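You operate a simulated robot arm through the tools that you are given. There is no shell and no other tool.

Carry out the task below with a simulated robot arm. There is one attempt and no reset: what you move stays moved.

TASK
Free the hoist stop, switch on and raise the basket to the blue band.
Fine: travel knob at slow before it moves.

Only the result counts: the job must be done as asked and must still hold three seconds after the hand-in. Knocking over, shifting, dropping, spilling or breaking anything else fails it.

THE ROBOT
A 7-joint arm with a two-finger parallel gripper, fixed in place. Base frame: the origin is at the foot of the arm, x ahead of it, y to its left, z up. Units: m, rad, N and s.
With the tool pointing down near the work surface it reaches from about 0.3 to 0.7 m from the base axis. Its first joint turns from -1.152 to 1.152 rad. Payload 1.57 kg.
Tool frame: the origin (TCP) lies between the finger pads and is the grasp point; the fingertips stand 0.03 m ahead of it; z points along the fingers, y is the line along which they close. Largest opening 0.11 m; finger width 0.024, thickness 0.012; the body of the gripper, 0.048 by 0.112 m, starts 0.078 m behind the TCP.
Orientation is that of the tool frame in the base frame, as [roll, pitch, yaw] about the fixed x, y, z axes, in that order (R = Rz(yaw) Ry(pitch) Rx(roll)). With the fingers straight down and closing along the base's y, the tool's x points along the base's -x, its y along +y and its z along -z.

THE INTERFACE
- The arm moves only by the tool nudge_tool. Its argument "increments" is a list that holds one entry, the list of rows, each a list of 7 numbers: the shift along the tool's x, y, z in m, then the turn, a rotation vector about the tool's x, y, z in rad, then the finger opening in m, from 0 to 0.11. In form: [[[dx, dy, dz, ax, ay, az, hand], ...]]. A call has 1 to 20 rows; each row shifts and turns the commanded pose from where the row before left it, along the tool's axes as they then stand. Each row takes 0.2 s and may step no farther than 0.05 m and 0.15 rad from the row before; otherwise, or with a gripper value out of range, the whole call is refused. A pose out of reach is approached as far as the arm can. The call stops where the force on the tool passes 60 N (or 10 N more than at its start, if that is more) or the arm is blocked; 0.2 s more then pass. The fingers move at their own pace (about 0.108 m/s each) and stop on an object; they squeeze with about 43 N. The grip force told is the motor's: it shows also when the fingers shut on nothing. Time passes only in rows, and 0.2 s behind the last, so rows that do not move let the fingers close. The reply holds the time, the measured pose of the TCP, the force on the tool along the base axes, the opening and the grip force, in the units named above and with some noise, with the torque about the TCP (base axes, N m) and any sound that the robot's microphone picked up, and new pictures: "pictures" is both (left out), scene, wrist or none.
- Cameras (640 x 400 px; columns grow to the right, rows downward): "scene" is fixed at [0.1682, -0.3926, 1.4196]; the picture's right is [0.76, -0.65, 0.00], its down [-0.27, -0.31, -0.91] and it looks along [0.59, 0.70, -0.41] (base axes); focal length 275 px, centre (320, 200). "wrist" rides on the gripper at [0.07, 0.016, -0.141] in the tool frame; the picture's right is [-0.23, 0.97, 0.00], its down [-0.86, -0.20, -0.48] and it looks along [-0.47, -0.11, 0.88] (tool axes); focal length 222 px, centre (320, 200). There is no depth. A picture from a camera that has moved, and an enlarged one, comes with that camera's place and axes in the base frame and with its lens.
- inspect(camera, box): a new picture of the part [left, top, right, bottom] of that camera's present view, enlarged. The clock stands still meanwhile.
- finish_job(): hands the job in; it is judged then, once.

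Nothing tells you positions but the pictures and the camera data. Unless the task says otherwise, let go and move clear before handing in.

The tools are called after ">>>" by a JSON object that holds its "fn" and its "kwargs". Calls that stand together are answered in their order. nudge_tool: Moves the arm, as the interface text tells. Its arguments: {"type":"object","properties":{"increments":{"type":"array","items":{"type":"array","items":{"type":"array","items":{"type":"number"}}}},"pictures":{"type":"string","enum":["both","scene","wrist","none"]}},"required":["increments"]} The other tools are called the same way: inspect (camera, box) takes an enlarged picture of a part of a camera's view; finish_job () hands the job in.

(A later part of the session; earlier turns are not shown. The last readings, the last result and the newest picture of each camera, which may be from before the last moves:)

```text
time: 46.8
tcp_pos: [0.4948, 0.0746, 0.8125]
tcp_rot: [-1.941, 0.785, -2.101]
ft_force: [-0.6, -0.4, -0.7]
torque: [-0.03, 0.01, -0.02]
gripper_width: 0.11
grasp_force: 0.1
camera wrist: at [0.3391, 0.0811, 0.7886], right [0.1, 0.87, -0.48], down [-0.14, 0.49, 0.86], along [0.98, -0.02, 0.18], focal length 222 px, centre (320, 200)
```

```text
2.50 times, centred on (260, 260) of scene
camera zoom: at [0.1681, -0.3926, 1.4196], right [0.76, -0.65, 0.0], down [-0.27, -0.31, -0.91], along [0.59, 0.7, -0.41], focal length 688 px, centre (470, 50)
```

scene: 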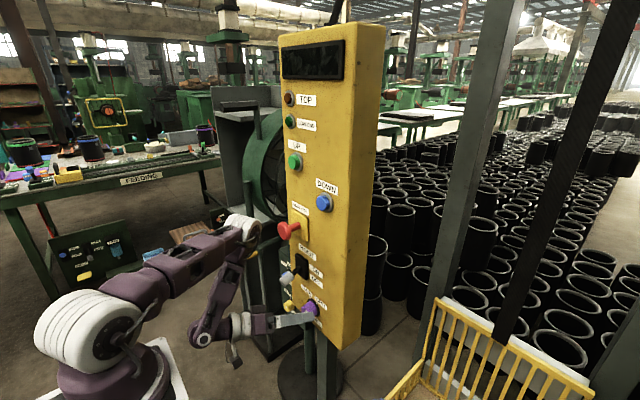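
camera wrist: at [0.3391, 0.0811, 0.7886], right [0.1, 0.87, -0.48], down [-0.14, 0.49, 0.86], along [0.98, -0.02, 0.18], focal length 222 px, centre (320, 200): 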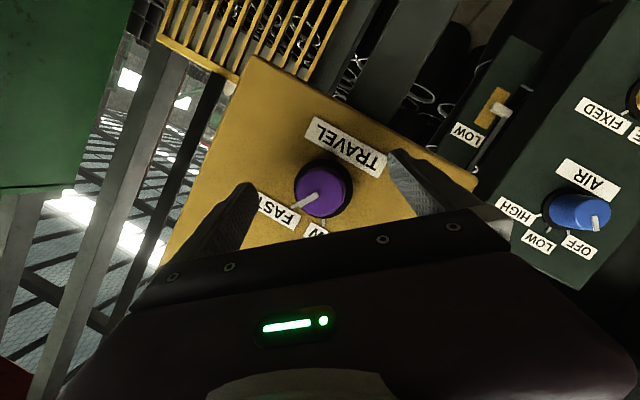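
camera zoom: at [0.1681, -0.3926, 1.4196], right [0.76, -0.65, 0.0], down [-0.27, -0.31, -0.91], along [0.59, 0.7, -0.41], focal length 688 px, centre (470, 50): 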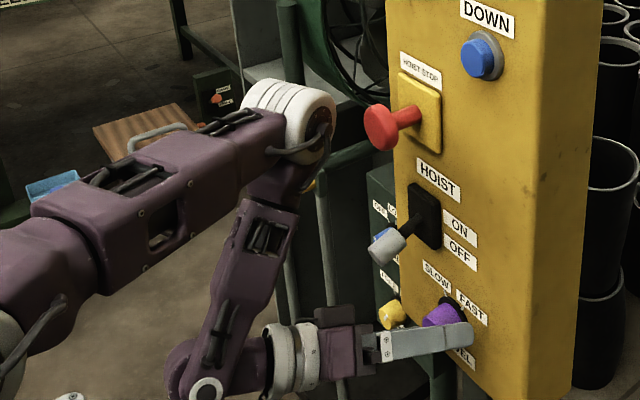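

Clearance remains about 2.5 cm. Now I'll close on the knob.

>>> {"fn": "nudge_tool", "kwargs": {"increments": [[[0, 0, 0, 0, 0, 0, 0.08], [0, 0, 0, 0, 0, 0, 0.05], [0, 0, 0, 0, 0, 0, 0.02], [0, 0, 0, 0, 0, 0, 0.02], [0, 0, 0, 0, 0, 0, 0.02]]], "pictures": "wrist"}}

```text
time: 48.0
tcp_pos: [0.4967, 0.0755, 0.8131]
tcp_rot: [-1.938, 0.783, -2.101]
ft_force: [-1.6, -9.9, 11.4]
torque: [-0.06, -0.22, -0.35]
gripper_width: 0.0402
grasp_force: 45.2
camera wrist: at [0.3391, 0.0805, 0.7889], right [0.1, 0.87, -0.48], down [-0.14, 0.49, 0.86], along [0.98, -0.02, 0.18], focal length 222 px, centre (320, 200)
```

wrist: 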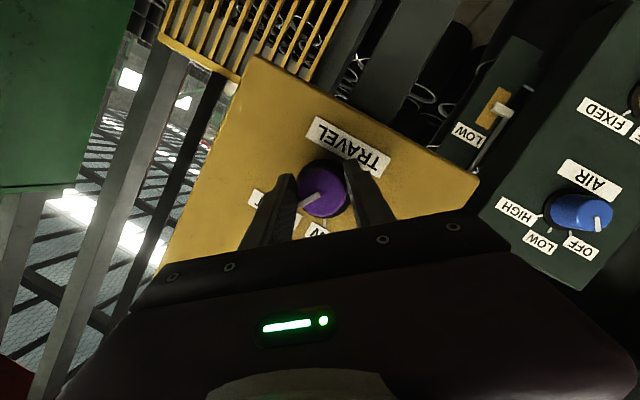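

Gripped at 40 mm. I'll start turning counter-clockwise about the panel normal in small steps, watching flags and forces.

>>> {"fn": "nudge_tool", "kwargs": {"increments": [[[0, -0.001, 0, 0.036, -0.0022, -0.0933, 0.02], [0, 0, 0, 0.036, -0.0022, -0.0933, 0.02]]], "pictures": "none"}}

>>> {"fn": "nudge_tool", "kwargs": {"increments": [[[0, 0, 0, 0.036, -0.0022, -0.0933, 0.02], [0, 0, 0, 0.036, -0.0022, -0.0933, 0.02]]], "pictures": "wrist"}}

>>> {"fn": "inspect", "kwargs": {"camera": "scene", "box": [180, 180, 340, 340]}}

```text
time: 48.6
tcp_pos: [0.4954, 0.0744, 0.8139]
tcp_rot: [-1.818, 0.607, -2.021]
ft_force: [11.0, -5.2, 3.3]
torque: [0.01, -0.42, 0.07]
gripper_width: 0.0398
grasp_force: 45.4
```

```text
time: 49.2
tcp_pos: [0.494, 0.0747, 0.8141]
tcp_rot: [-1.72, 0.424, -1.973]
ft_force: [17.3, -7.7, 4.5]
torque: [0.04, -0.22, -0.21]
gripper_width: 0.0401
grasp_force: 45.1
camera wrist: at [0.3389, 0.07, 0.7889], right [0.1, 0.61, -0.78], down [-0.14, 0.79, 0.6], along [0.98, 0.05, 0.17], focal length 222 px, centre (320, 200)
```

wrist: 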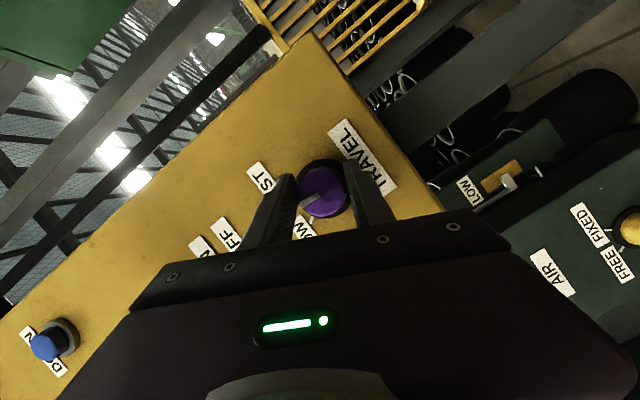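

```text
2.50 times, centred on (260, 260) of scene
camera zoom: at [0.1685, -0.3928, 1.4195], right [0.76, -0.65, 0.0], down [-0.27, -0.31, -0.91], along [0.59, 0.7, -0.41], focal length 688 px, centre (470, 50)
```

zoom: 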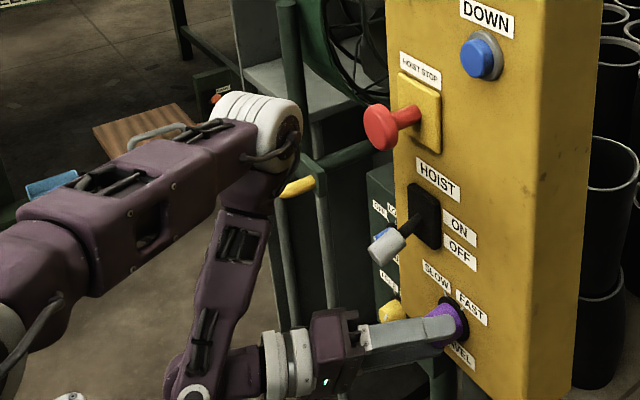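

The knob turns with the grip (23° so far), and the elbow has moved away from the stop. Continuing.

>>> {"fn": "nudge_tool", "kwargs": {"increments": [[[0, 0, 0.001, 0.036, -0.0022, -0.0933, 0.02], [0, 0, 0.0005, 0.036, -0.0022, -0.0933, 0.02], [0, 0, 0, 0.036, -0.0022, -0.0933, 0.02]]], "pictures": "none"}}

>>> {"fn": "nudge_tool", "kwargs": {"increments": [[[0, 0, 0, 0.036, -0.0022, -0.0933, 0.02], [0, 0, 0, 0.036, -0.0022, -0.0933, 0.02]]], "pictures": "both"}}

```text
time: 50.0
tcp_pos: [0.4952, 0.0733, 0.8147]
tcp_rot: [-1.604, 0.144, -1.94]
ft_force: [-9.1, -6.6, 17.5]
torque: [0.03, -0.29, -0.06]
gripper_width: 0.04
grasp_force: 45.0
```

```text
time: 50.6
tcp_pos: [0.4939, 0.0732, 0.8145]
tcp_rot: [-1.532, -0.043, -1.937]
ft_force: [-15.1, -9.5, 20.0]
torque: [0.01, -0.87, 0.31]
gripper_width: 0.0402
grasp_force: 44.6
camera wrist: at [0.3389, 0.0585, 0.7943], right [0.1, 0.16, -0.98], down [-0.14, 0.98, 0.14], along [0.98, 0.13, 0.12], focal length 222 px, centre (320, 200)
```

scene: 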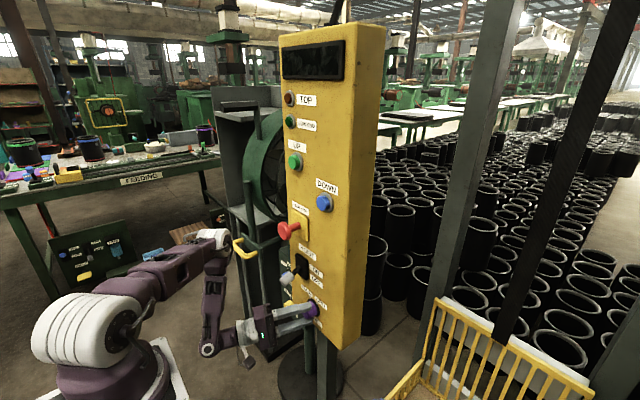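
wrist: 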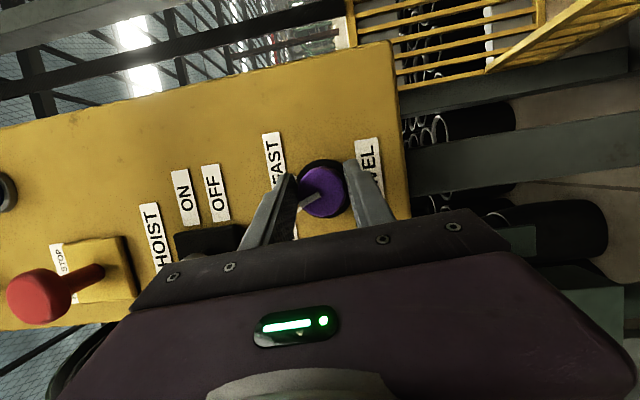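

>>> {"fn": "nudge_tool", "kwargs": {"increments": [[[0, -0.0008, 0, 0.036, -0.0022, -0.0933, 0.02], [0, 0, 0, 0.0169, -0.001, -0.0439, 0.02], [0, 0, 0, 0, 0, 0, 0.02]]], "pictures": "both"}}

>>> {"fn": "inspect", "kwargs": {"camera": "wrist", "box": [250, 130, 400, 240]}}

>>> {"fn": "inspect", "kwargs": {"camera": "scene", "box": [180, 180, 340, 340]}}

```text
time: 51.4
tcp_pos: [0.4956, 0.0732, 0.814]
tcp_rot: [-1.478, -0.178, -1.944]
ft_force: [-29.4, -4.7, 13.4]
torque: [0.02, -0.46, -0.58]
gripper_width: 0.04
grasp_force: 45.0
camera wrist: at [0.3389, 0.0558, 0.7974], right [0.1, 0.02, -0.99], down [-0.14, 0.99, 0.0], along [0.98, 0.14, 0.1], focal length 222 px, centre (320, 200)
```

scene: 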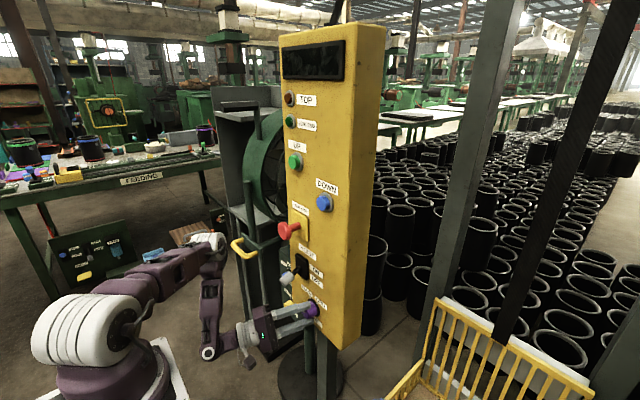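
wrist: 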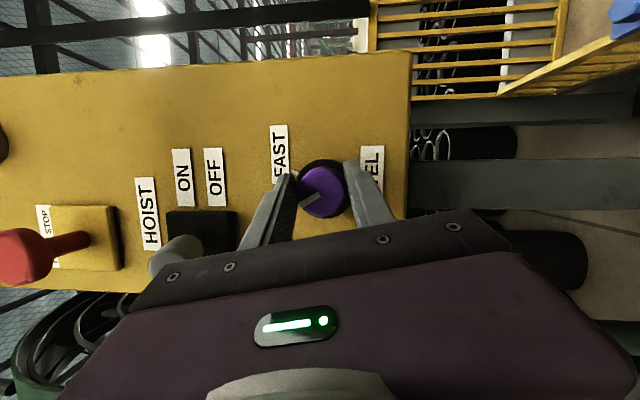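

```text
3.64 times, centred on (325, 185) of wrist
camera zoom: at [0.3389, 0.0558, 0.7974], right [0.1, 0.02, -0.99], down [-0.14, 0.99, 0.0], along [0.98, 0.14, 0.1], focal length 808 px, centre (302, 254)
```

zoom: 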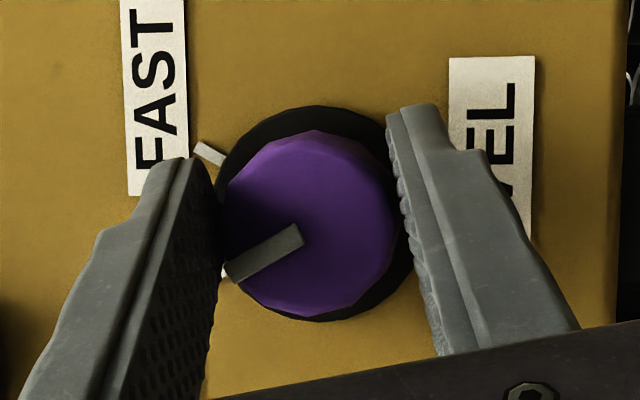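

```text
2.50 times, centred on (260, 260) of scene
camera zoom: at [0.1673, -0.3928, 1.4196], right [0.76, -0.65, 0.0], down [-0.27, -0.31, -0.91], along [0.59, 0.7, -0.41], focal length 688 px, centre (470, 50)
```

zoom: 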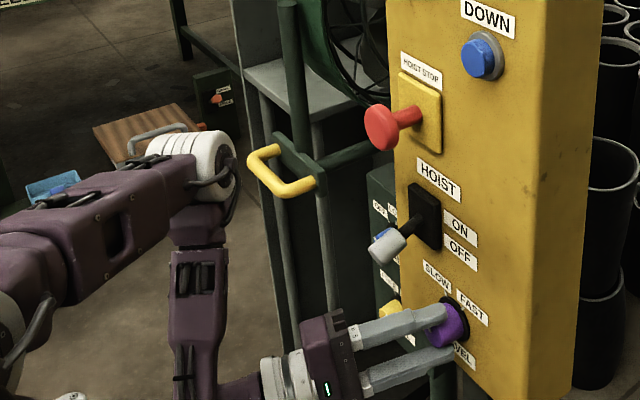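

The pointer is nearly at the SLOW tick, at about 26–28° where the tick is 30°. I'll add a small extra turn and relieve the axial push.

>>> {"fn": "nudge_tool", "kwargs": {"increments": [[[0, -0.0005, -0.0012, 0.0216, -0.0013, -0.056, 0.02], [0, 0, 0, 0, 0, 0, 0.02]]], "pictures": "none"}}

>>> {"fn": "inspect", "kwargs": {"camera": "wrist", "box": [270, 140, 380, 230]}}

```text
time: 52.0
tcp_pos: [0.4949, 0.073, 0.816]
tcp_rot: [-1.456, -0.234, -1.95]
ft_force: [0.7, -18.3, 1.0]
torque: [0.83, -0.06, -0.81]
gripper_width: 0.0399
grasp_force: 44.9
```

```text
4.44 times, centred on (325, 185) of wrist
camera zoom: at [0.3389, 0.0544, 0.7989], right [0.1, -0.04, -0.99], down [-0.14, 0.99, -0.06], along [0.98, 0.15, 0.09], focal length 987 px, centre (298, 267)
```

zoom: 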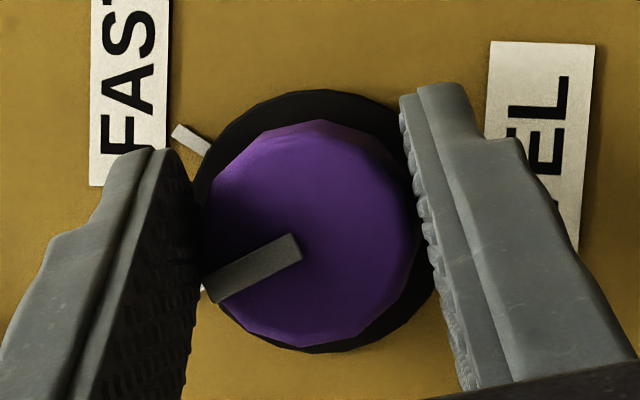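

Torque has risen to 0.83 N·m and the pointer lines up with the SLOW tick, so the knob is at its end stop. I'll open modestly and back away along the tool axis.

>>> {"fn": "nudge_tool", "kwargs": {"increments": [[[0, 0, 0, 0, 0, 0, 0.06], [0, 0, 0, 0, 0, 0, 0.065], [0, 0, -0.01, 0, 0, 0, 0.065], [0, 0, -0.012, 0, 0, 0, 0.065], [0, 0, -0.012, 0, 0, 0, 0.065]]], "pictures": "wrist"}}

>>> {"fn": "inspect", "kwargs": {"camera": "scene", "box": [270, 260, 350, 340]}}

```text
time: 53.2
tcp_pos: [0.462, 0.0854, 0.8119]
tcp_rot: [-1.455, -0.233, -1.947]
ft_force: [0.0, 0.2, 0.2]
torque: [0.0, 0.01, -0.03]
gripper_width: 0.0652
grasp_force: 0.0
camera wrist: at [0.306, 0.067, 0.7959], right [0.1, -0.04, -0.99], down [-0.15, 0.99, -0.06], along [0.98, 0.15, 0.1], focal length 222 px, centre (320, 200)
```

wrist: 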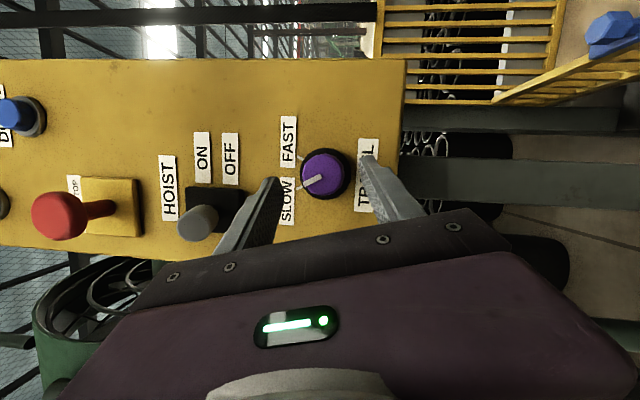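

```text
5.00 times, centred on (310, 300) of scene
camera zoom: at [0.1682, -0.3927, 1.4196], right [0.76, -0.65, 0.0], down [-0.27, -0.31, -0.91], along [0.59, 0.7, -0.41], focal length 1376 px, centre (370, -300)
```

zoom: 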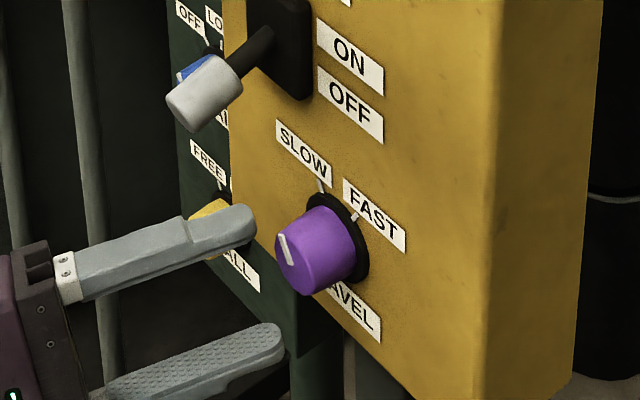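

>>> {"fn": "inspect", "kwargs": {"camera": "wrist", "box": [260, 110, 400, 220]}}

>>> {"fn": "inspect", "kwargs": {"camera": "wrist", "box": [140, 110, 300, 270]}}

```text
3.64 times, centred on (330, 165) of wrist
camera zoom: at [0.306, 0.067, 0.7959], right [0.1, -0.04, -0.99], down [-0.15, 0.99, -0.06], along [0.98, 0.15, 0.1], focal length 808 px, centre (284, 327)
```

zoom: 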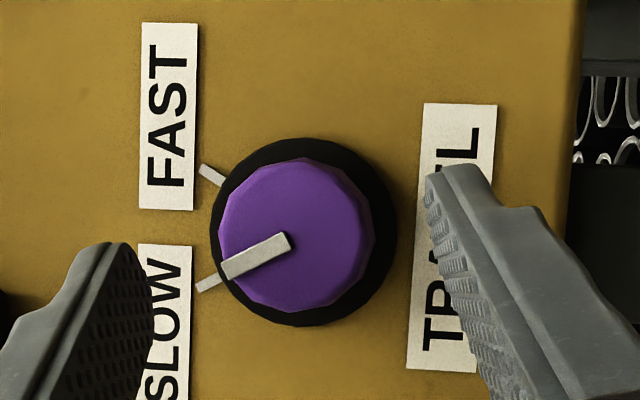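

```text
2.50 times, centred on (220, 190) of wrist
camera zoom: at [0.306, 0.067, 0.7959], right [0.1, -0.04, -0.99], down [-0.15, 0.99, -0.06], along [0.98, 0.15, 0.1], focal length 555 px, centre (570, 225)
```

zoom: 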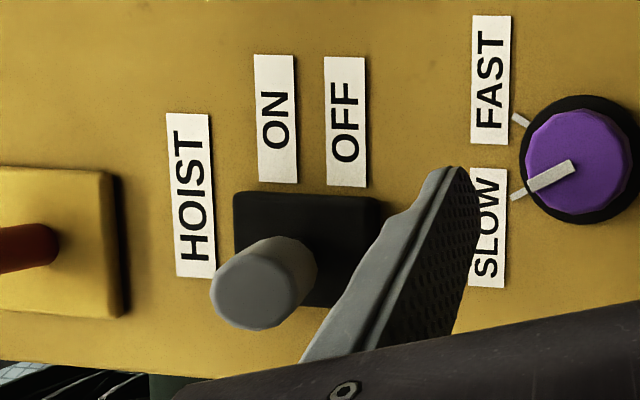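

The knob now points squarely at SLOW. Next is the hoist lever: its grey grip is at about (0.467–0.495, 0.117, 0.912), pointing down at OFF. I'll close the fingers and move beneath it.

>>> {"fn": "nudge_tool", "kwargs": {"increments": [[[0, 0, 0, 0, 0, 0, 0.03], [0, 0, 0, 0, 0, 0, 0.0], [-0.0085, -0.0207, -0.0035, 0, 0, 0, 0.0], [-0.0085, -0.0207, -0.0035, 0, 0, 0, 0.0], [-0.0085, -0.0207, -0.0035, 0, 0, 0, 0.0]]], "pictures": "both"}}

>>> {"fn": "inspect", "kwargs": {"camera": "scene", "box": [180, 180, 340, 340]}}

```text
time: 54.4
tcp_pos: [0.4616, 0.1293, 0.8643]
tcp_rot: [-1.455, -0.233, -1.947]
ft_force: [-0.6, 0.1, 0.0]
torque: [0.01, 0.02, 0.01]
gripper_width: 0.0
grasp_force: 21.4
camera wrist: at [0.305, 0.11, 0.8483], right [0.1, -0.04, -0.99], down [-0.15, 0.99, -0.06], along [0.98, 0.15, 0.1], focal length 222 px, centre (320, 200)
```

scene: 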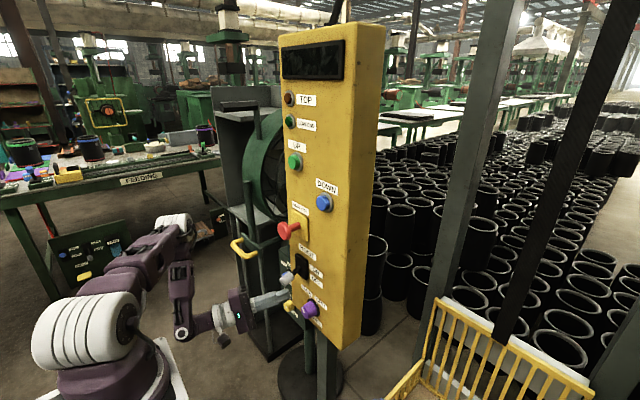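
wrist: 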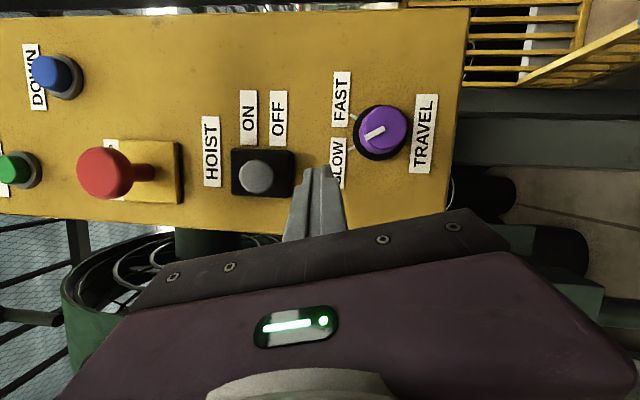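

```text
2.50 times, centred on (260, 260) of scene
camera zoom: at [0.1681, -0.3927, 1.4196], right [0.76, -0.65, 0.0], down [-0.27, -0.31, -0.91], along [0.59, 0.7, -0.41], focal length 688 px, centre (470, 50)
```

zoom: 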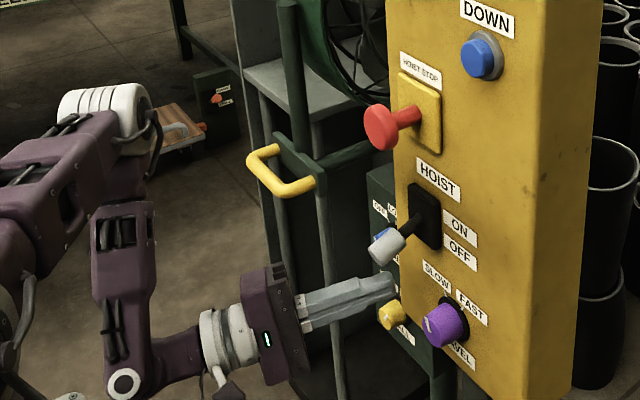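

The closed fingers are right below the lever's grip. I'll push straight up in small steps.

>>> {"fn": "nudge_tool", "kwargs": {"increments": [[[0.0019, -0.0077, 0.0009, 0, 0, 0, 0], [0.0019, -0.0077, 0.0009, 0, 0, 0, 0], [0.0019, -0.0077, 0.0009, 0, 0, 0, 0]]], "pictures": "none"}}

>>> {"fn": "nudge_tool", "kwargs": {"increments": [[[0.0019, -0.0077, 0.0009, 0, 0, 0, 0], [0.0019, -0.0077, 0.0009, 0, 0, 0, 0]]], "pictures": "wrist"}}

```text
time: 55.2
tcp_pos: [0.4611, 0.129, 0.8877]
tcp_rot: [-1.458, -0.234, -1.949]
ft_force: [-1.5, 0.3, -1.2]
torque: [-0.01, 0.01, 0.0]
gripper_width: 0.0
grasp_force: 20.8
```

```text
time: 55.8
tcp_pos: [0.4612, 0.1281, 0.9047]
tcp_rot: [-1.457, -0.235, -1.948]
ft_force: [-1.3, 0.4, -0.7]
torque: [-0.02, 0.0, 0.0]
gripper_width: 0.0
grasp_force: 20.9
camera wrist: at [0.3048, 0.1091, 0.8887], right [0.1, -0.04, -0.99], down [-0.15, 0.99, -0.06], along [0.98, 0.15, 0.1], focal length 222 px, centre (320, 200)
```

wrist: 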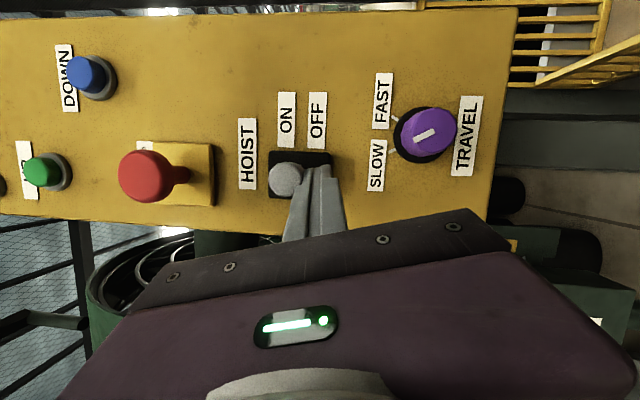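

>>> {"fn": "nudge_tool", "kwargs": {"increments": [[[0.0019, -0.0077, 0.0009, 0, 0, 0, 0], [0.0019, -0.0077, 0.0009, 0, 0, 0, 0]]], "pictures": "none"}}

>>> {"fn": "nudge_tool", "kwargs": {"increments": [[[0.0014, -0.0058, 0.0007, 0, 0, 0, 0], [0.0014, -0.0058, 0.0007, 0, 0, 0, 0]]], "pictures": "both"}}

```text
time: 56.4
tcp_pos: [0.4597, 0.1284, 0.9216]
tcp_rot: [-1.455, -0.234, -1.948]
ft_force: [-0.6, 0.2, 0.1]
torque: [0.01, 0.02, 0.03]
gripper_width: 0.0001
grasp_force: 21.3
heard: click
```

```text
time: 57.0
tcp_pos: [0.4579, 0.1281, 0.9229]
tcp_rot: [-1.485, -0.236, -1.942]
ft_force: [-3.7, -1.0, -6.2]
torque: [0.04, 0.14, -0.07]
gripper_width: 0.0001
grasp_force: 21.1
stopped in row 2: the force on the tool passed its limit at 68 N (the readings are from after the stop); the commanded pose is now the measured one
camera wrist: at [0.302, 0.1095, 0.911], right [0.08, -0.04, -1.0], down [-0.15, 0.99, -0.05], along [0.99, 0.15, 0.07], focal length 222 px, centre (320, 200)
```

scene: 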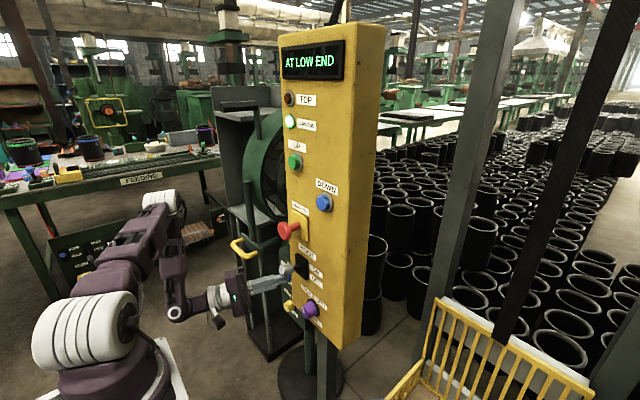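
wrist: 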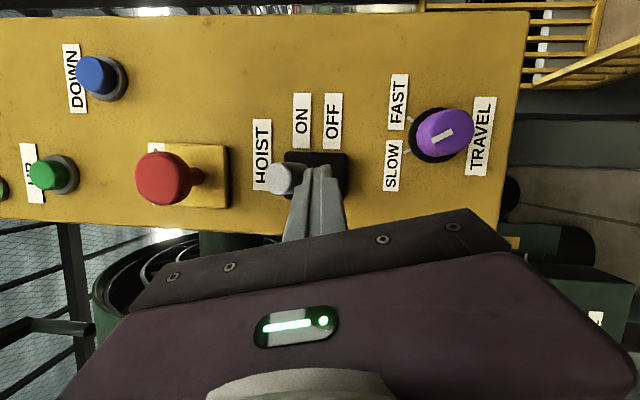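

A click was heard and the display now reads "AT LOW END", with the LOW END lamp lit and the lever at ON. I'll lower off the lever and retreat.

>>> {"fn": "nudge_tool", "kwargs": {"increments": [[[-0.0028, 0.0116, -0.001, 0, 0, 0, 0], [-0.0014, 0.0058, -0.0005, 0, 0, 0, 0], [0, 0, -0.013, 0, 0, 0, 0], [0, 0, -0.013, 0, 0, 0, 0], [0, 0, -0.013, 0, 0, 0, 0]]], "pictures": "both"}}

>>> {"fn": "inspect", "kwargs": {"camera": "scene", "box": [260, 190, 380, 340]}}

```text
time: 58.2
tcp_pos: [0.4223, 0.1421, 0.902]
tcp_rot: [-1.479, -0.238, -1.942]
ft_force: [0.7, -0.8, -0.7]
torque: [0.02, 0.02, 0.0]
gripper_width: 0.0
grasp_force: 21.1
camera wrist: at [0.2657, 0.1229, 0.8895], right [0.08, -0.04, -1.0], down [-0.15, 0.99, -0.05], along [0.99, 0.15, 0.07], focal length 222 px, centre (320, 200)
```

scene: 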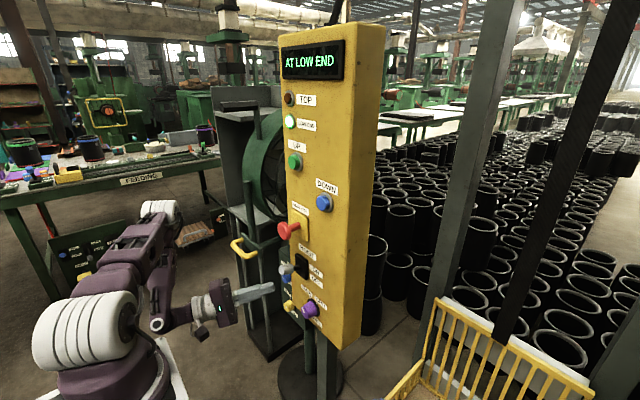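
wrist: 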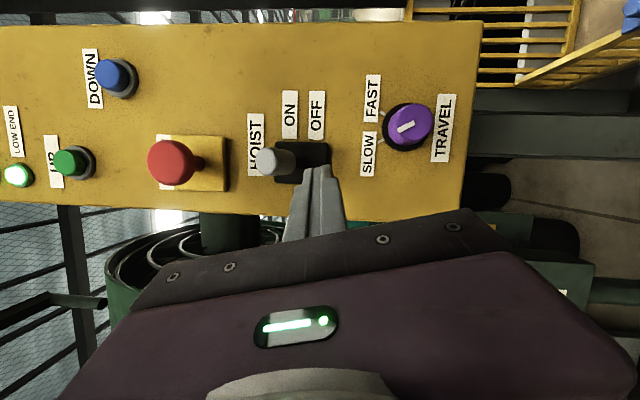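

```text
2.67 times, centred on (320, 265) of scene
camera zoom: at [0.1682, -0.3926, 1.4196], right [0.76, -0.65, 0.0], down [-0.27, -0.31, -0.91], along [0.59, 0.7, -0.41], focal length 734 px, centre (320, 27)
```

zoom: 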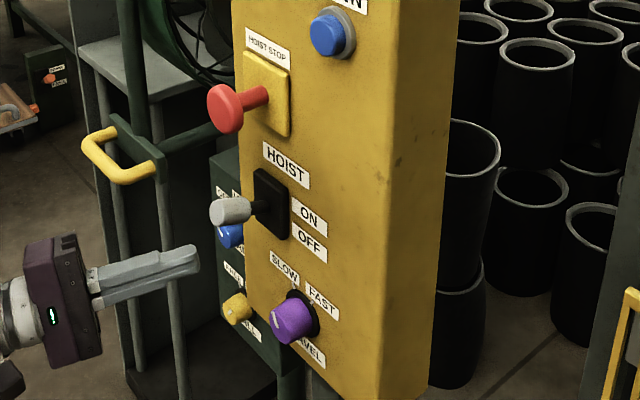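

All three settings look right: stop out, lever ON, knob at SLOW. Now I'll reorient the tool toward the pitched-down orientation in small checked steps, then climb to the UP button.

>>> {"fn": "nudge_tool", "kwargs": {"increments": [[[0, 0, 0, -0.078, 0.0522, 0.1164, 0], [0, 0, 0, -0.078, 0.0522, 0.1164, 0]]], "pictures": "none"}}

>>> {"fn": "nudge_tool", "kwargs": {"increments": [[[0, 0, 0, -0.078, 0.0522, 0.1164, 0], [0, 0, 0, -0.078, 0.0522, 0.1164, 0]]], "pictures": "scene"}}

```text
time: 58.8
tcp_pos: [0.4229, 0.1411, 0.9026]
tcp_rot: [-1.627, 0.0, -2.044]
ft_force: [0.8, -0.4, 0.1]
torque: [0.0, -0.03, 0.0]
gripper_width: 0.0
grasp_force: 20.9
```

```text
time: 59.4
tcp_pos: [0.4223, 0.1422, 0.9011]
tcp_rot: [-1.799, 0.216, -2.179]
ft_force: [0.6, 0.4, 0.3]
torque: [-0.04, 0.03, 0.0]
gripper_width: 0.0
grasp_force: 21.2
```

scene: 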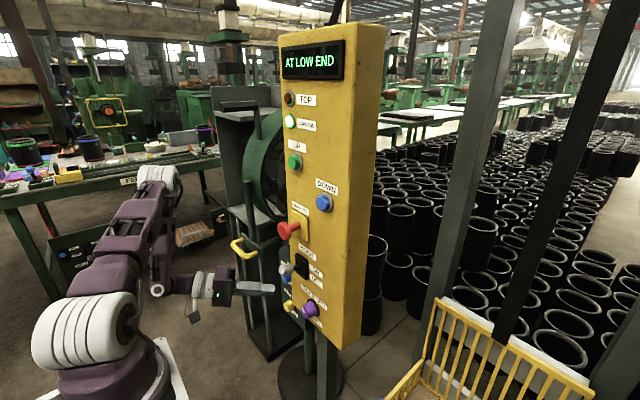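

>>> {"fn": "nudge_tool", "kwargs": {"increments": [[[0, 0, 0, -0.078, 0.0522, 0.1164, 0], [0, 0, 0, -0.078, 0.0522, 0.1164, 0]]], "pictures": "none"}}

>>> {"fn": "nudge_tool", "kwargs": {"increments": [[[0, 0, 0, -0.078, 0.0522, 0.1164, 0], [0, 0, 0, -0.078, 0.0522, 0.1164, 0]]], "pictures": "both"}}

```text
time: 60.0
tcp_pos: [0.4226, 0.142, 0.9022]
tcp_rot: [-2.014, 0.403, -2.364]
ft_force: [0.6, 0.7, 0.2]
torque: [0.0, -0.04, 0.01]
gripper_width: 0.0003
grasp_force: 20.7
```

```text
time: 60.6
tcp_pos: [0.4226, 0.1433, 0.904]
tcp_rot: [-2.278, 0.544, -2.603]
ft_force: [0.1, -0.1, 0.0]
torque: [0.01, 0.04, -0.01]
gripper_width: 0.0003
grasp_force: 21.4
camera wrist: at [0.276, 0.1922, 0.9338], right [0.17, 0.84, -0.52], down [0.3, 0.45, 0.84], along [0.94, -0.3, -0.18], focal length 222 px, centre (320, 200)
```

scene: 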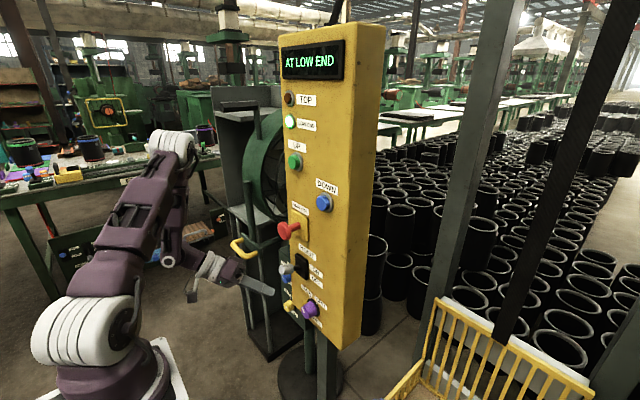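
wrist: 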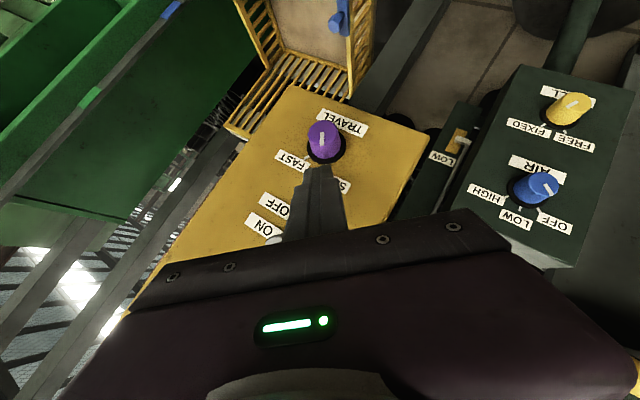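

Orientation reached cleanly. Now I'll climb, staying about 2 cm in front of the stop head.

>>> {"fn": "nudge_tool", "kwargs": {"increments": [[[-0.0201, -0.0207, -0.0219, 0, 0, 0, 0], [-0.0201, -0.0207, -0.0219, 0, 0, 0, 0]]], "pictures": "none"}}

>>> {"fn": "nudge_tool", "kwargs": {"increments": [[[-0.0201, -0.0207, -0.0219, 0, 0, 0, 0], [-0.0201, -0.0207, -0.0219, 0, 0, 0, 0]]], "pictures": "none"}}

>>> {"fn": "nudge_tool", "kwargs": {"increments": [[[-0.0201, -0.0207, -0.0219, 0, 0, 0, 0], [-0.0201, -0.0207, -0.0219, 0, 0, 0, 0]]], "pictures": "both"}}

```text
time: 61.2
tcp_pos: [0.4224, 0.1488, 0.9758]
tcp_rot: [-2.277, 0.543, -2.6]
ft_force: [0.4, -0.5, 0.3]
torque: [0.0, -0.02, 0.03]
gripper_width: 0.0
grasp_force: 21.5
```

```text
time: 61.8
tcp_pos: [0.422, 0.1555, 1.046]
tcp_rot: [-2.279, 0.541, -2.602]
ft_force: [1.5, -0.1, 0.1]
torque: [-0.03, -0.01, 0.04]
gripper_width: 0.0
grasp_force: 21.5
```

```text
time: 62.4
tcp_pos: [0.4216, 0.1638, 1.1194]
tcp_rot: [-2.277, 0.541, -2.602]
ft_force: [-0.1, -0.1, 0.6]
torque: [0.0, -0.01, 0.0]
gripper_width: 0.0004
grasp_force: 21.3
camera wrist: at [0.2746, 0.2134, 1.1494], right [0.17, 0.84, -0.52], down [0.3, 0.46, 0.84], along [0.94, -0.3, -0.18], focal length 222 px, centre (320, 200)
```

scene: 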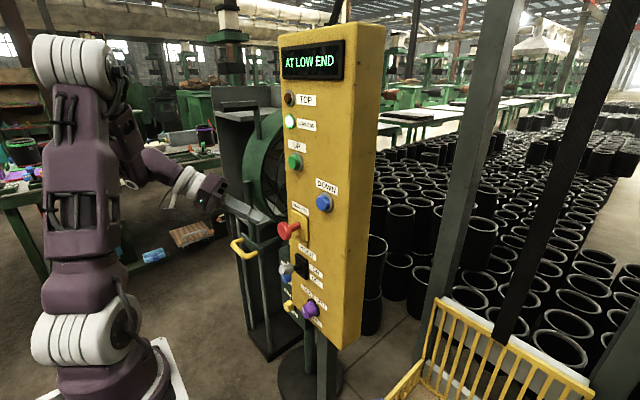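
wrist: 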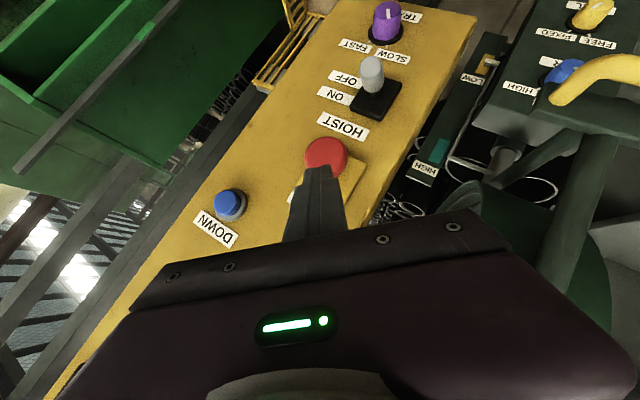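

>>> {"fn": "nudge_tool", "kwargs": {"increments": [[[-0.0176, -0.0266, -0.0155, 0, 0, 0, 0], [-0.0176, -0.0266, -0.0155, 0, 0, 0, 0], [-0.0176, -0.0266, -0.0155, 0, 0, 0, 0], [-0.0176, -0.0266, -0.0155, 0, 0, 0, 0]]], "pictures": "none"}}

>>> {"fn": "nudge_tool", "kwargs": {"increments": [[[0, 0, 0, -0.1084, 0, 0.0993, 0], [0, 0, 0, -0.1084, 0, 0.0993, 0], [0, 0, 0, -0.1084, 0, 0.0993, 0], [0, 0, 0, -0.1084, 0, 0.0993, 0], [0, 0, 0, -0.1084, 0, 0.0993, 0]]], "pictures": "both"}}

```text
time: 63.4
tcp_pos: [0.4311, 0.1457, 1.2566]
tcp_rot: [-2.277, 0.541, -2.602]
ft_force: [-0.8, -0.2, -1.3]
torque: [0.04, -0.01, 0.01]
gripper_width: 0.0
grasp_force: 20.9
```

```text
time: 64.6
tcp_pos: [0.4312, 0.1437, 1.2601]
tcp_rot: [3.105, 0.747, 3.116]
ft_force: [0.2, -0.7, -0.4]
torque: [0.03, 0.01, 0.03]
gripper_width: 0.0003
grasp_force: 21.3
camera wrist: at [0.2841, 0.1589, 1.3153], right [0.17, 0.97, 0.18], down [0.3, -0.22, 0.93], along [0.94, -0.1, -0.33], focal length 222 px, centre (320, 200)
```

scene: 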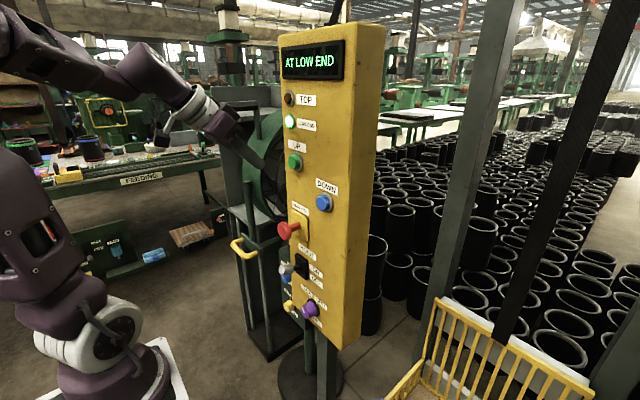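
wrist: 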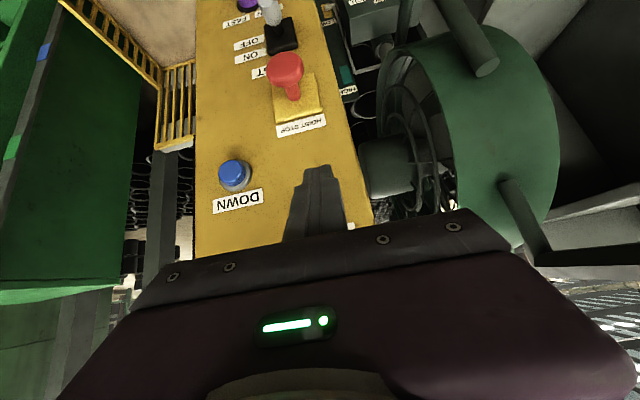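

I have the gauge post with both bands and the basket in the wrist view. I'll study these closely to determine the basket's reference mark before pressing UP.

>>> {"fn": "inspect", "kwargs": {"camera": "wrist", "box": [0, 0, 250, 10]}}

>>> {"fn": "inspect", "kwargs": {"camera": "wrist", "box": [20, 0, 110, 10]}}

>>> {"fn": "inspect", "kwargs": {"camera": "scene", "box": [560, 390, 640, 400]}}

>>> {"fn": "inspect", "kwargs": {"camera": "scene", "box": [240, 390, 640, 400]}}

```text
2.56 times, centred on (125, 5) of wrist
camera zoom: at [0.2841, 0.1589, 1.3153], right [0.17, 0.97, 0.18], down [0.3, -0.22, 0.93], along [0.94, -0.1, -0.33], focal length 569 px, centre (819, 699)
```

zoom: 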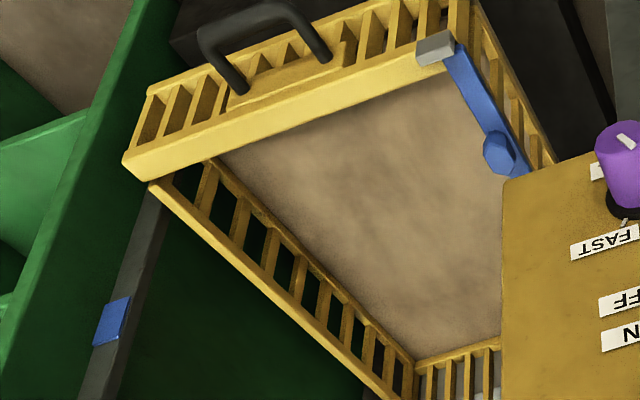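

```text
7.11 times, centred on (65, 5) of wrist
camera zoom: at [0.2841, 0.1589, 1.3153], right [0.17, 0.97, 0.18], down [0.3, -0.22, 0.93], along [0.94, -0.1, -0.33], focal length 1580 px, centre (2133, 1587)
```

zoom: 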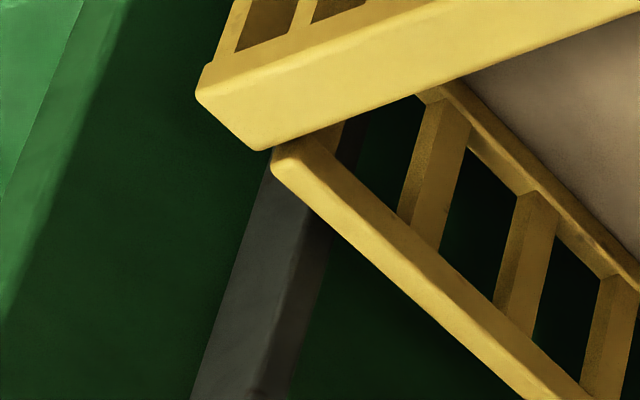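

```text
8.00 times, centred on (600, 395) of scene
camera zoom: at [0.1682, -0.3926, 1.4196], right [0.76, -0.65, 0.0], down [-0.27, -0.31, -0.91], along [0.59, 0.7, -0.41], focal length 2202 px, centre (-1920, -1360)
```

zoom: 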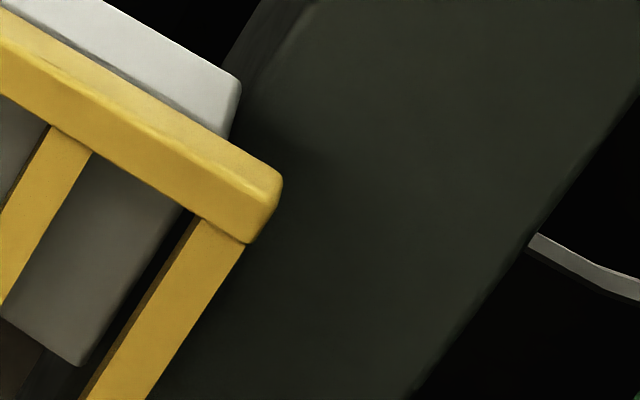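

```text
1.60 times, centred on (440, 395) of scene
camera zoom: at [0.1682, -0.3926, 1.4196], right [0.76, -0.65, 0.0], down [-0.27, -0.31, -0.91], along [0.59, 0.7, -0.41], focal length 440 px, centre (128, -112)
```

zoom: 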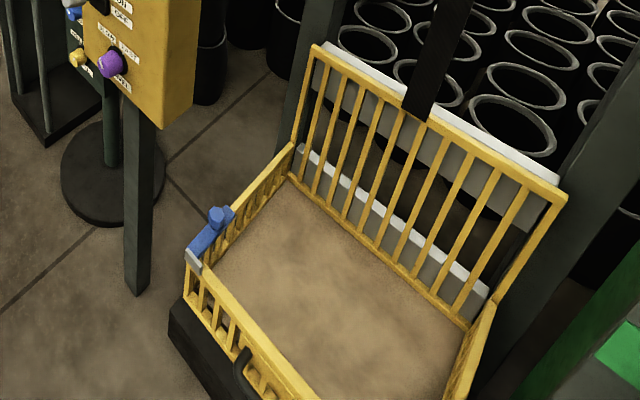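

I'll see whether the view can be pushed further beyond the scene frame, to watch the basket corner and the blue band.

>>> {"fn": "inspect", "kwargs": {"camera": "scene", "box": [440, 500, 600, 640]}}

>>> {"fn": "inspect", "kwargs": {"camera": "scene", "box": [0, 395, 640, 400]}}

>>> {"fn": "inspect", "kwargs": {"camera": "wrist", "box": [20, 0, 140, 4]}}

```text
refused: 500 is not a number from 0 to 400
```

```text
1.00 times, centred on (320, 398) of scene (not enlarged: the box is as wide or as high as the picture)
camera zoom: at [0.1682, -0.3926, 1.4196], right [0.76, -0.65, 0.0], down [-0.27, -0.31, -0.91], along [0.59, 0.7, -0.41], focal length 275 px, centre (320, 2)
```

zoom: 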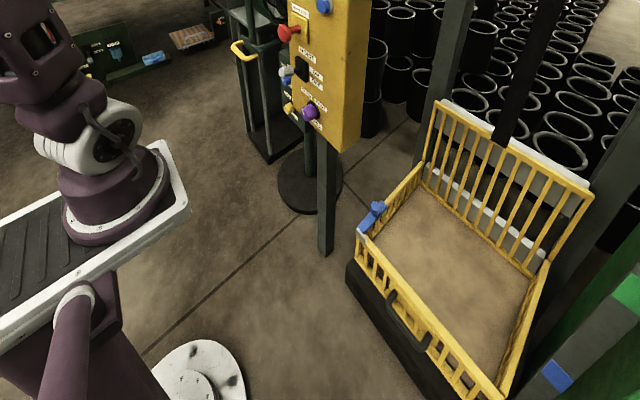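

```text
5.33 times, centred on (80, 2) of wrist
camera zoom: at [0.2841, 0.1589, 1.3153], right [0.17, 0.97, 0.18], down [0.3, -0.22, 0.93], along [0.94, -0.1, -0.33], focal length 1185 px, centre (1600, 1256)
```

zoom: 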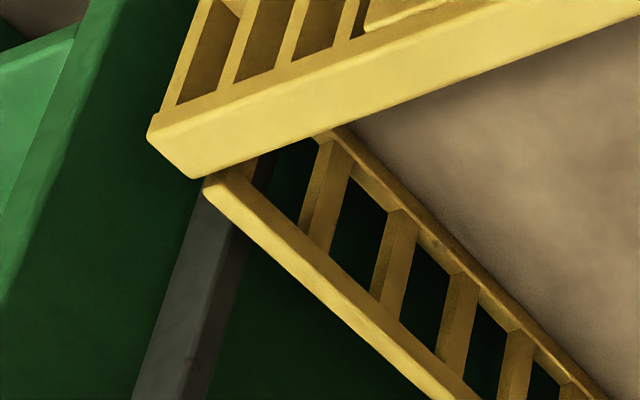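

>>> {"fn": "inspect", "kwargs": {"camera": "scene", "box": [270, 130, 330, 190]}}

>>> {"fn": "inspect", "kwargs": {"camera": "wrist", "box": [200, 130, 400, 240]}}

```text
6.67 times, centred on (300, 160) of scene
camera zoom: at [0.1682, -0.3926, 1.4196], right [0.76, -0.65, 0.0], down [-0.27, -0.31, -0.91], along [0.59, 0.7, -0.41], focal length 1835 px, centre (453, 467)
```

zoom: 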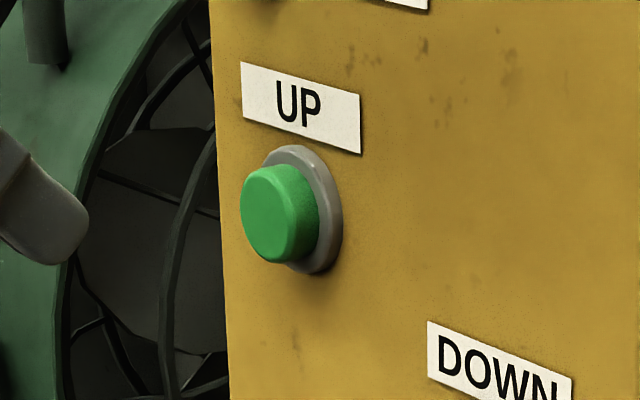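

```text
3.20 times, centred on (300, 185) of wrist
camera zoom: at [0.2841, 0.1589, 1.3153], right [0.17, 0.97, 0.18], down [0.3, -0.22, 0.93], along [0.94, -0.1, -0.33], focal length 711 px, centre (384, 248)
```

zoom: 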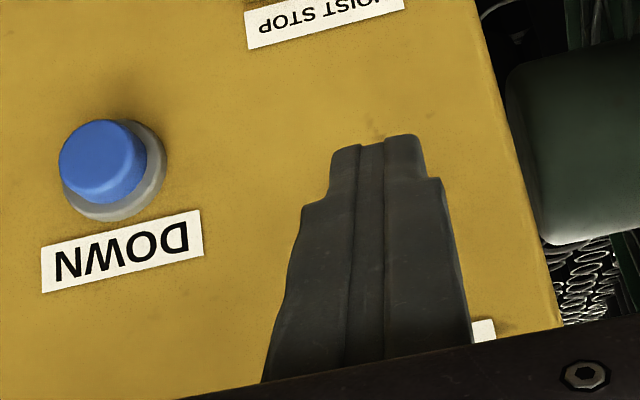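

I estimate the UP cap's front at about (0.525, 0.129, 1.234). I'll bring the closed fingertips about a centimetre short of it, then check alignment.

>>> {"fn": "nudge_tool", "kwargs": {"increments": [[[-0.0104, -0.0049, 0.0151, 0, 0, 0, 0], [-0.0104, -0.0049, 0.0151, 0, 0, 0, 0], [-0.0104, -0.0049, 0.0151, 0, 0, 0, 0], [0, 0, 0, 0, 0, 0, 0]]], "pictures": "both"}}

>>> {"fn": "inspect", "kwargs": {"camera": "scene", "box": [250, 120, 340, 190]}}

>>> {"fn": "inspect", "kwargs": {"camera": "wrist", "box": [240, 110, 400, 240]}}

```text
time: 65.6
tcp_pos: [0.4849, 0.1287, 1.2468]
tcp_rot: [3.108, 0.747, 3.12]
ft_force: [-0.4, 0.4, -0.2]
torque: [0.0, 0.02, 0.02]
gripper_width: 0.0
grasp_force: 21.1
camera wrist: at [0.3383, 0.1443, 1.3022], right [0.17, 0.97, 0.18], down [0.3, -0.22, 0.93], along [0.94, -0.1, -0.33], focal length 222 px, centre (320, 200)
```

scene: 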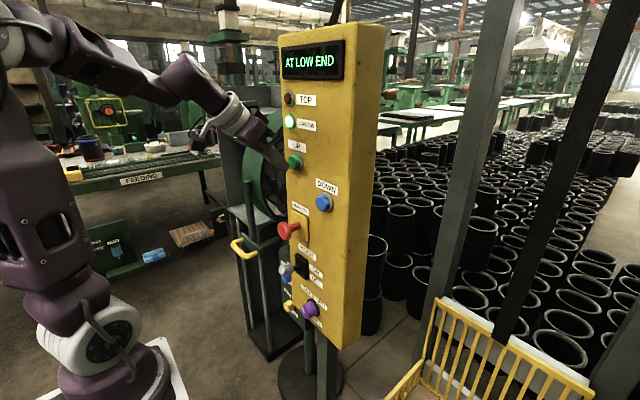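
wrist: 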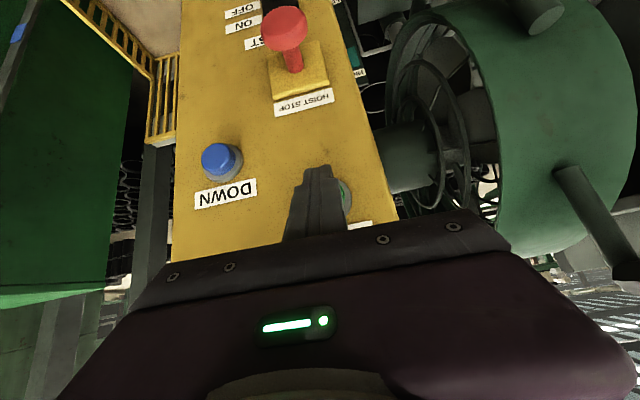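

```text
5.71 times, centred on (295, 155) of scene
camera zoom: at [0.1682, -0.3926, 1.4196], right [0.76, -0.65, 0.0], down [-0.27, -0.31, -0.91], along [0.59, 0.7, -0.41], focal length 1573 px, centre (463, 457)
```

zoom: 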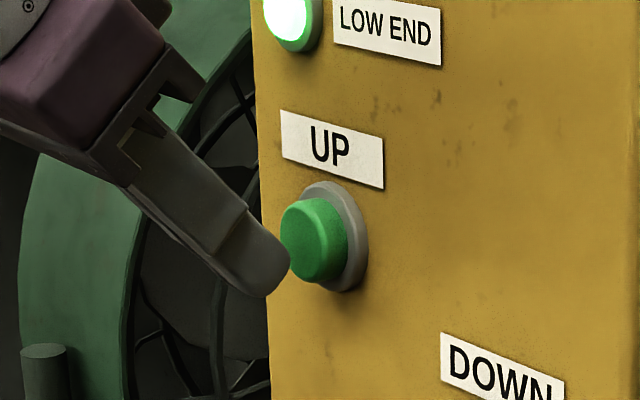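

```text
3.08 times, centred on (320, 175) of wrist
camera zoom: at [0.3383, 0.1443, 1.3022], right [0.17, 0.97, 0.18], down [0.3, -0.22, 0.93], along [0.94, -0.1, -0.33], focal length 684 px, centre (320, 277)
```

zoom: 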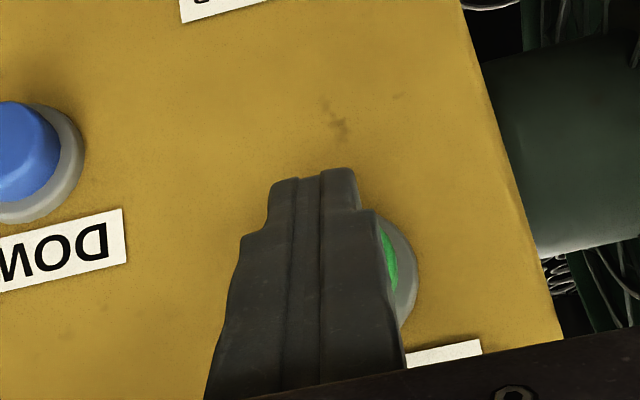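

The fingertips are lined up with the UP cap to within a few millimetres. I'll advance along the panel normal in small steps until contact.

>>> {"fn": "nudge_tool", "kwargs": {"increments": [[[-0.0029, 0.001, 0.0027, 0, 0, 0, 0], [-0.0029, 0, 0.0027, 0, 0, 0, 0]]], "pictures": "none"}}

>>> {"fn": "nudge_tool", "kwargs": {"increments": [[[-0.0022, 0, 0.002, 0, 0, 0, 0]]], "pictures": "scene"}}

```text
time: 66.2
tcp_pos: [0.4928, 0.1307, 1.2462]
tcp_rot: [3.107, 0.748, 3.117]
ft_force: [-1.0, -0.6, -0.8]
torque: [-0.01, 0.03, 0.0]
gripper_width: 0.0
grasp_force: 21.3
```

```text
time: 66.6
tcp_pos: [0.4953, 0.1303, 1.2465]
tcp_rot: [3.109, 0.746, 3.119]
ft_force: [-2.5, 1.2, -1.6]
torque: [0.0, 0.03, 0.02]
gripper_width: 0.0001
grasp_force: 21.5
heard: click
```

scene: 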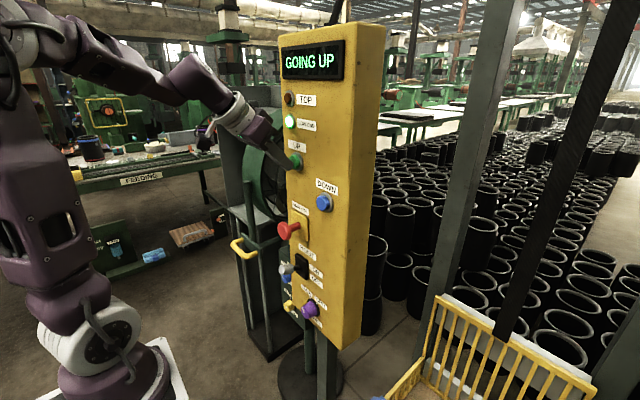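

Click, and the display reads "GOING UP". I'll check the basket's position right away; the clock stands still during inspection.

>>> {"fn": "inspect", "kwargs": {"camera": "scene", "box": [0, 395, 640, 400]}}

>>> {"fn": "inspect", "kwargs": {"camera": "wrist", "box": [0, 0, 250, 10]}}

```text
1.00 times, centred on (320, 398) of scene (not enlarged: the box is as wide or as high as the picture)
camera zoom: at [0.1681, -0.3926, 1.4196], right [0.76, -0.65, 0.0], down [-0.27, -0.31, -0.91], along [0.59, 0.7, -0.41], focal length 275 px, centre (320, 2)
```

zoom: 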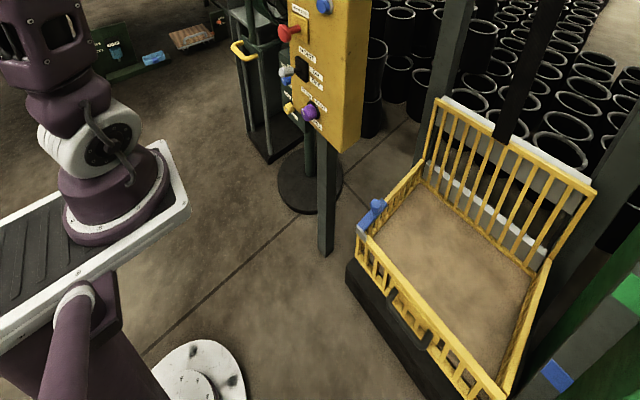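

```text
2.56 times, centred on (125, 5) of wrist
camera zoom: at [0.3491, 0.1449, 1.3025], right [0.17, 0.97, 0.18], down [0.3, -0.22, 0.93], along [0.94, -0.1, -0.33], focal length 569 px, centre (819, 699)
```

zoom: 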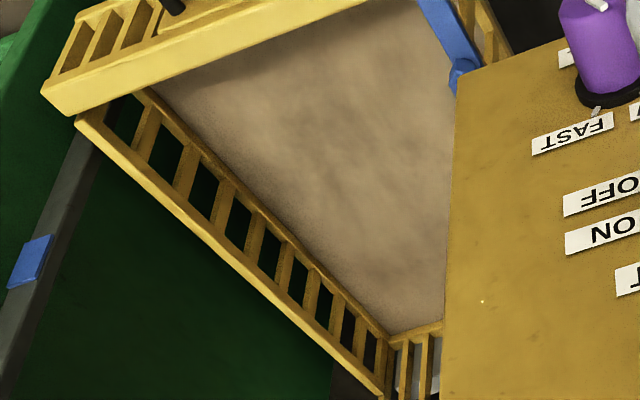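

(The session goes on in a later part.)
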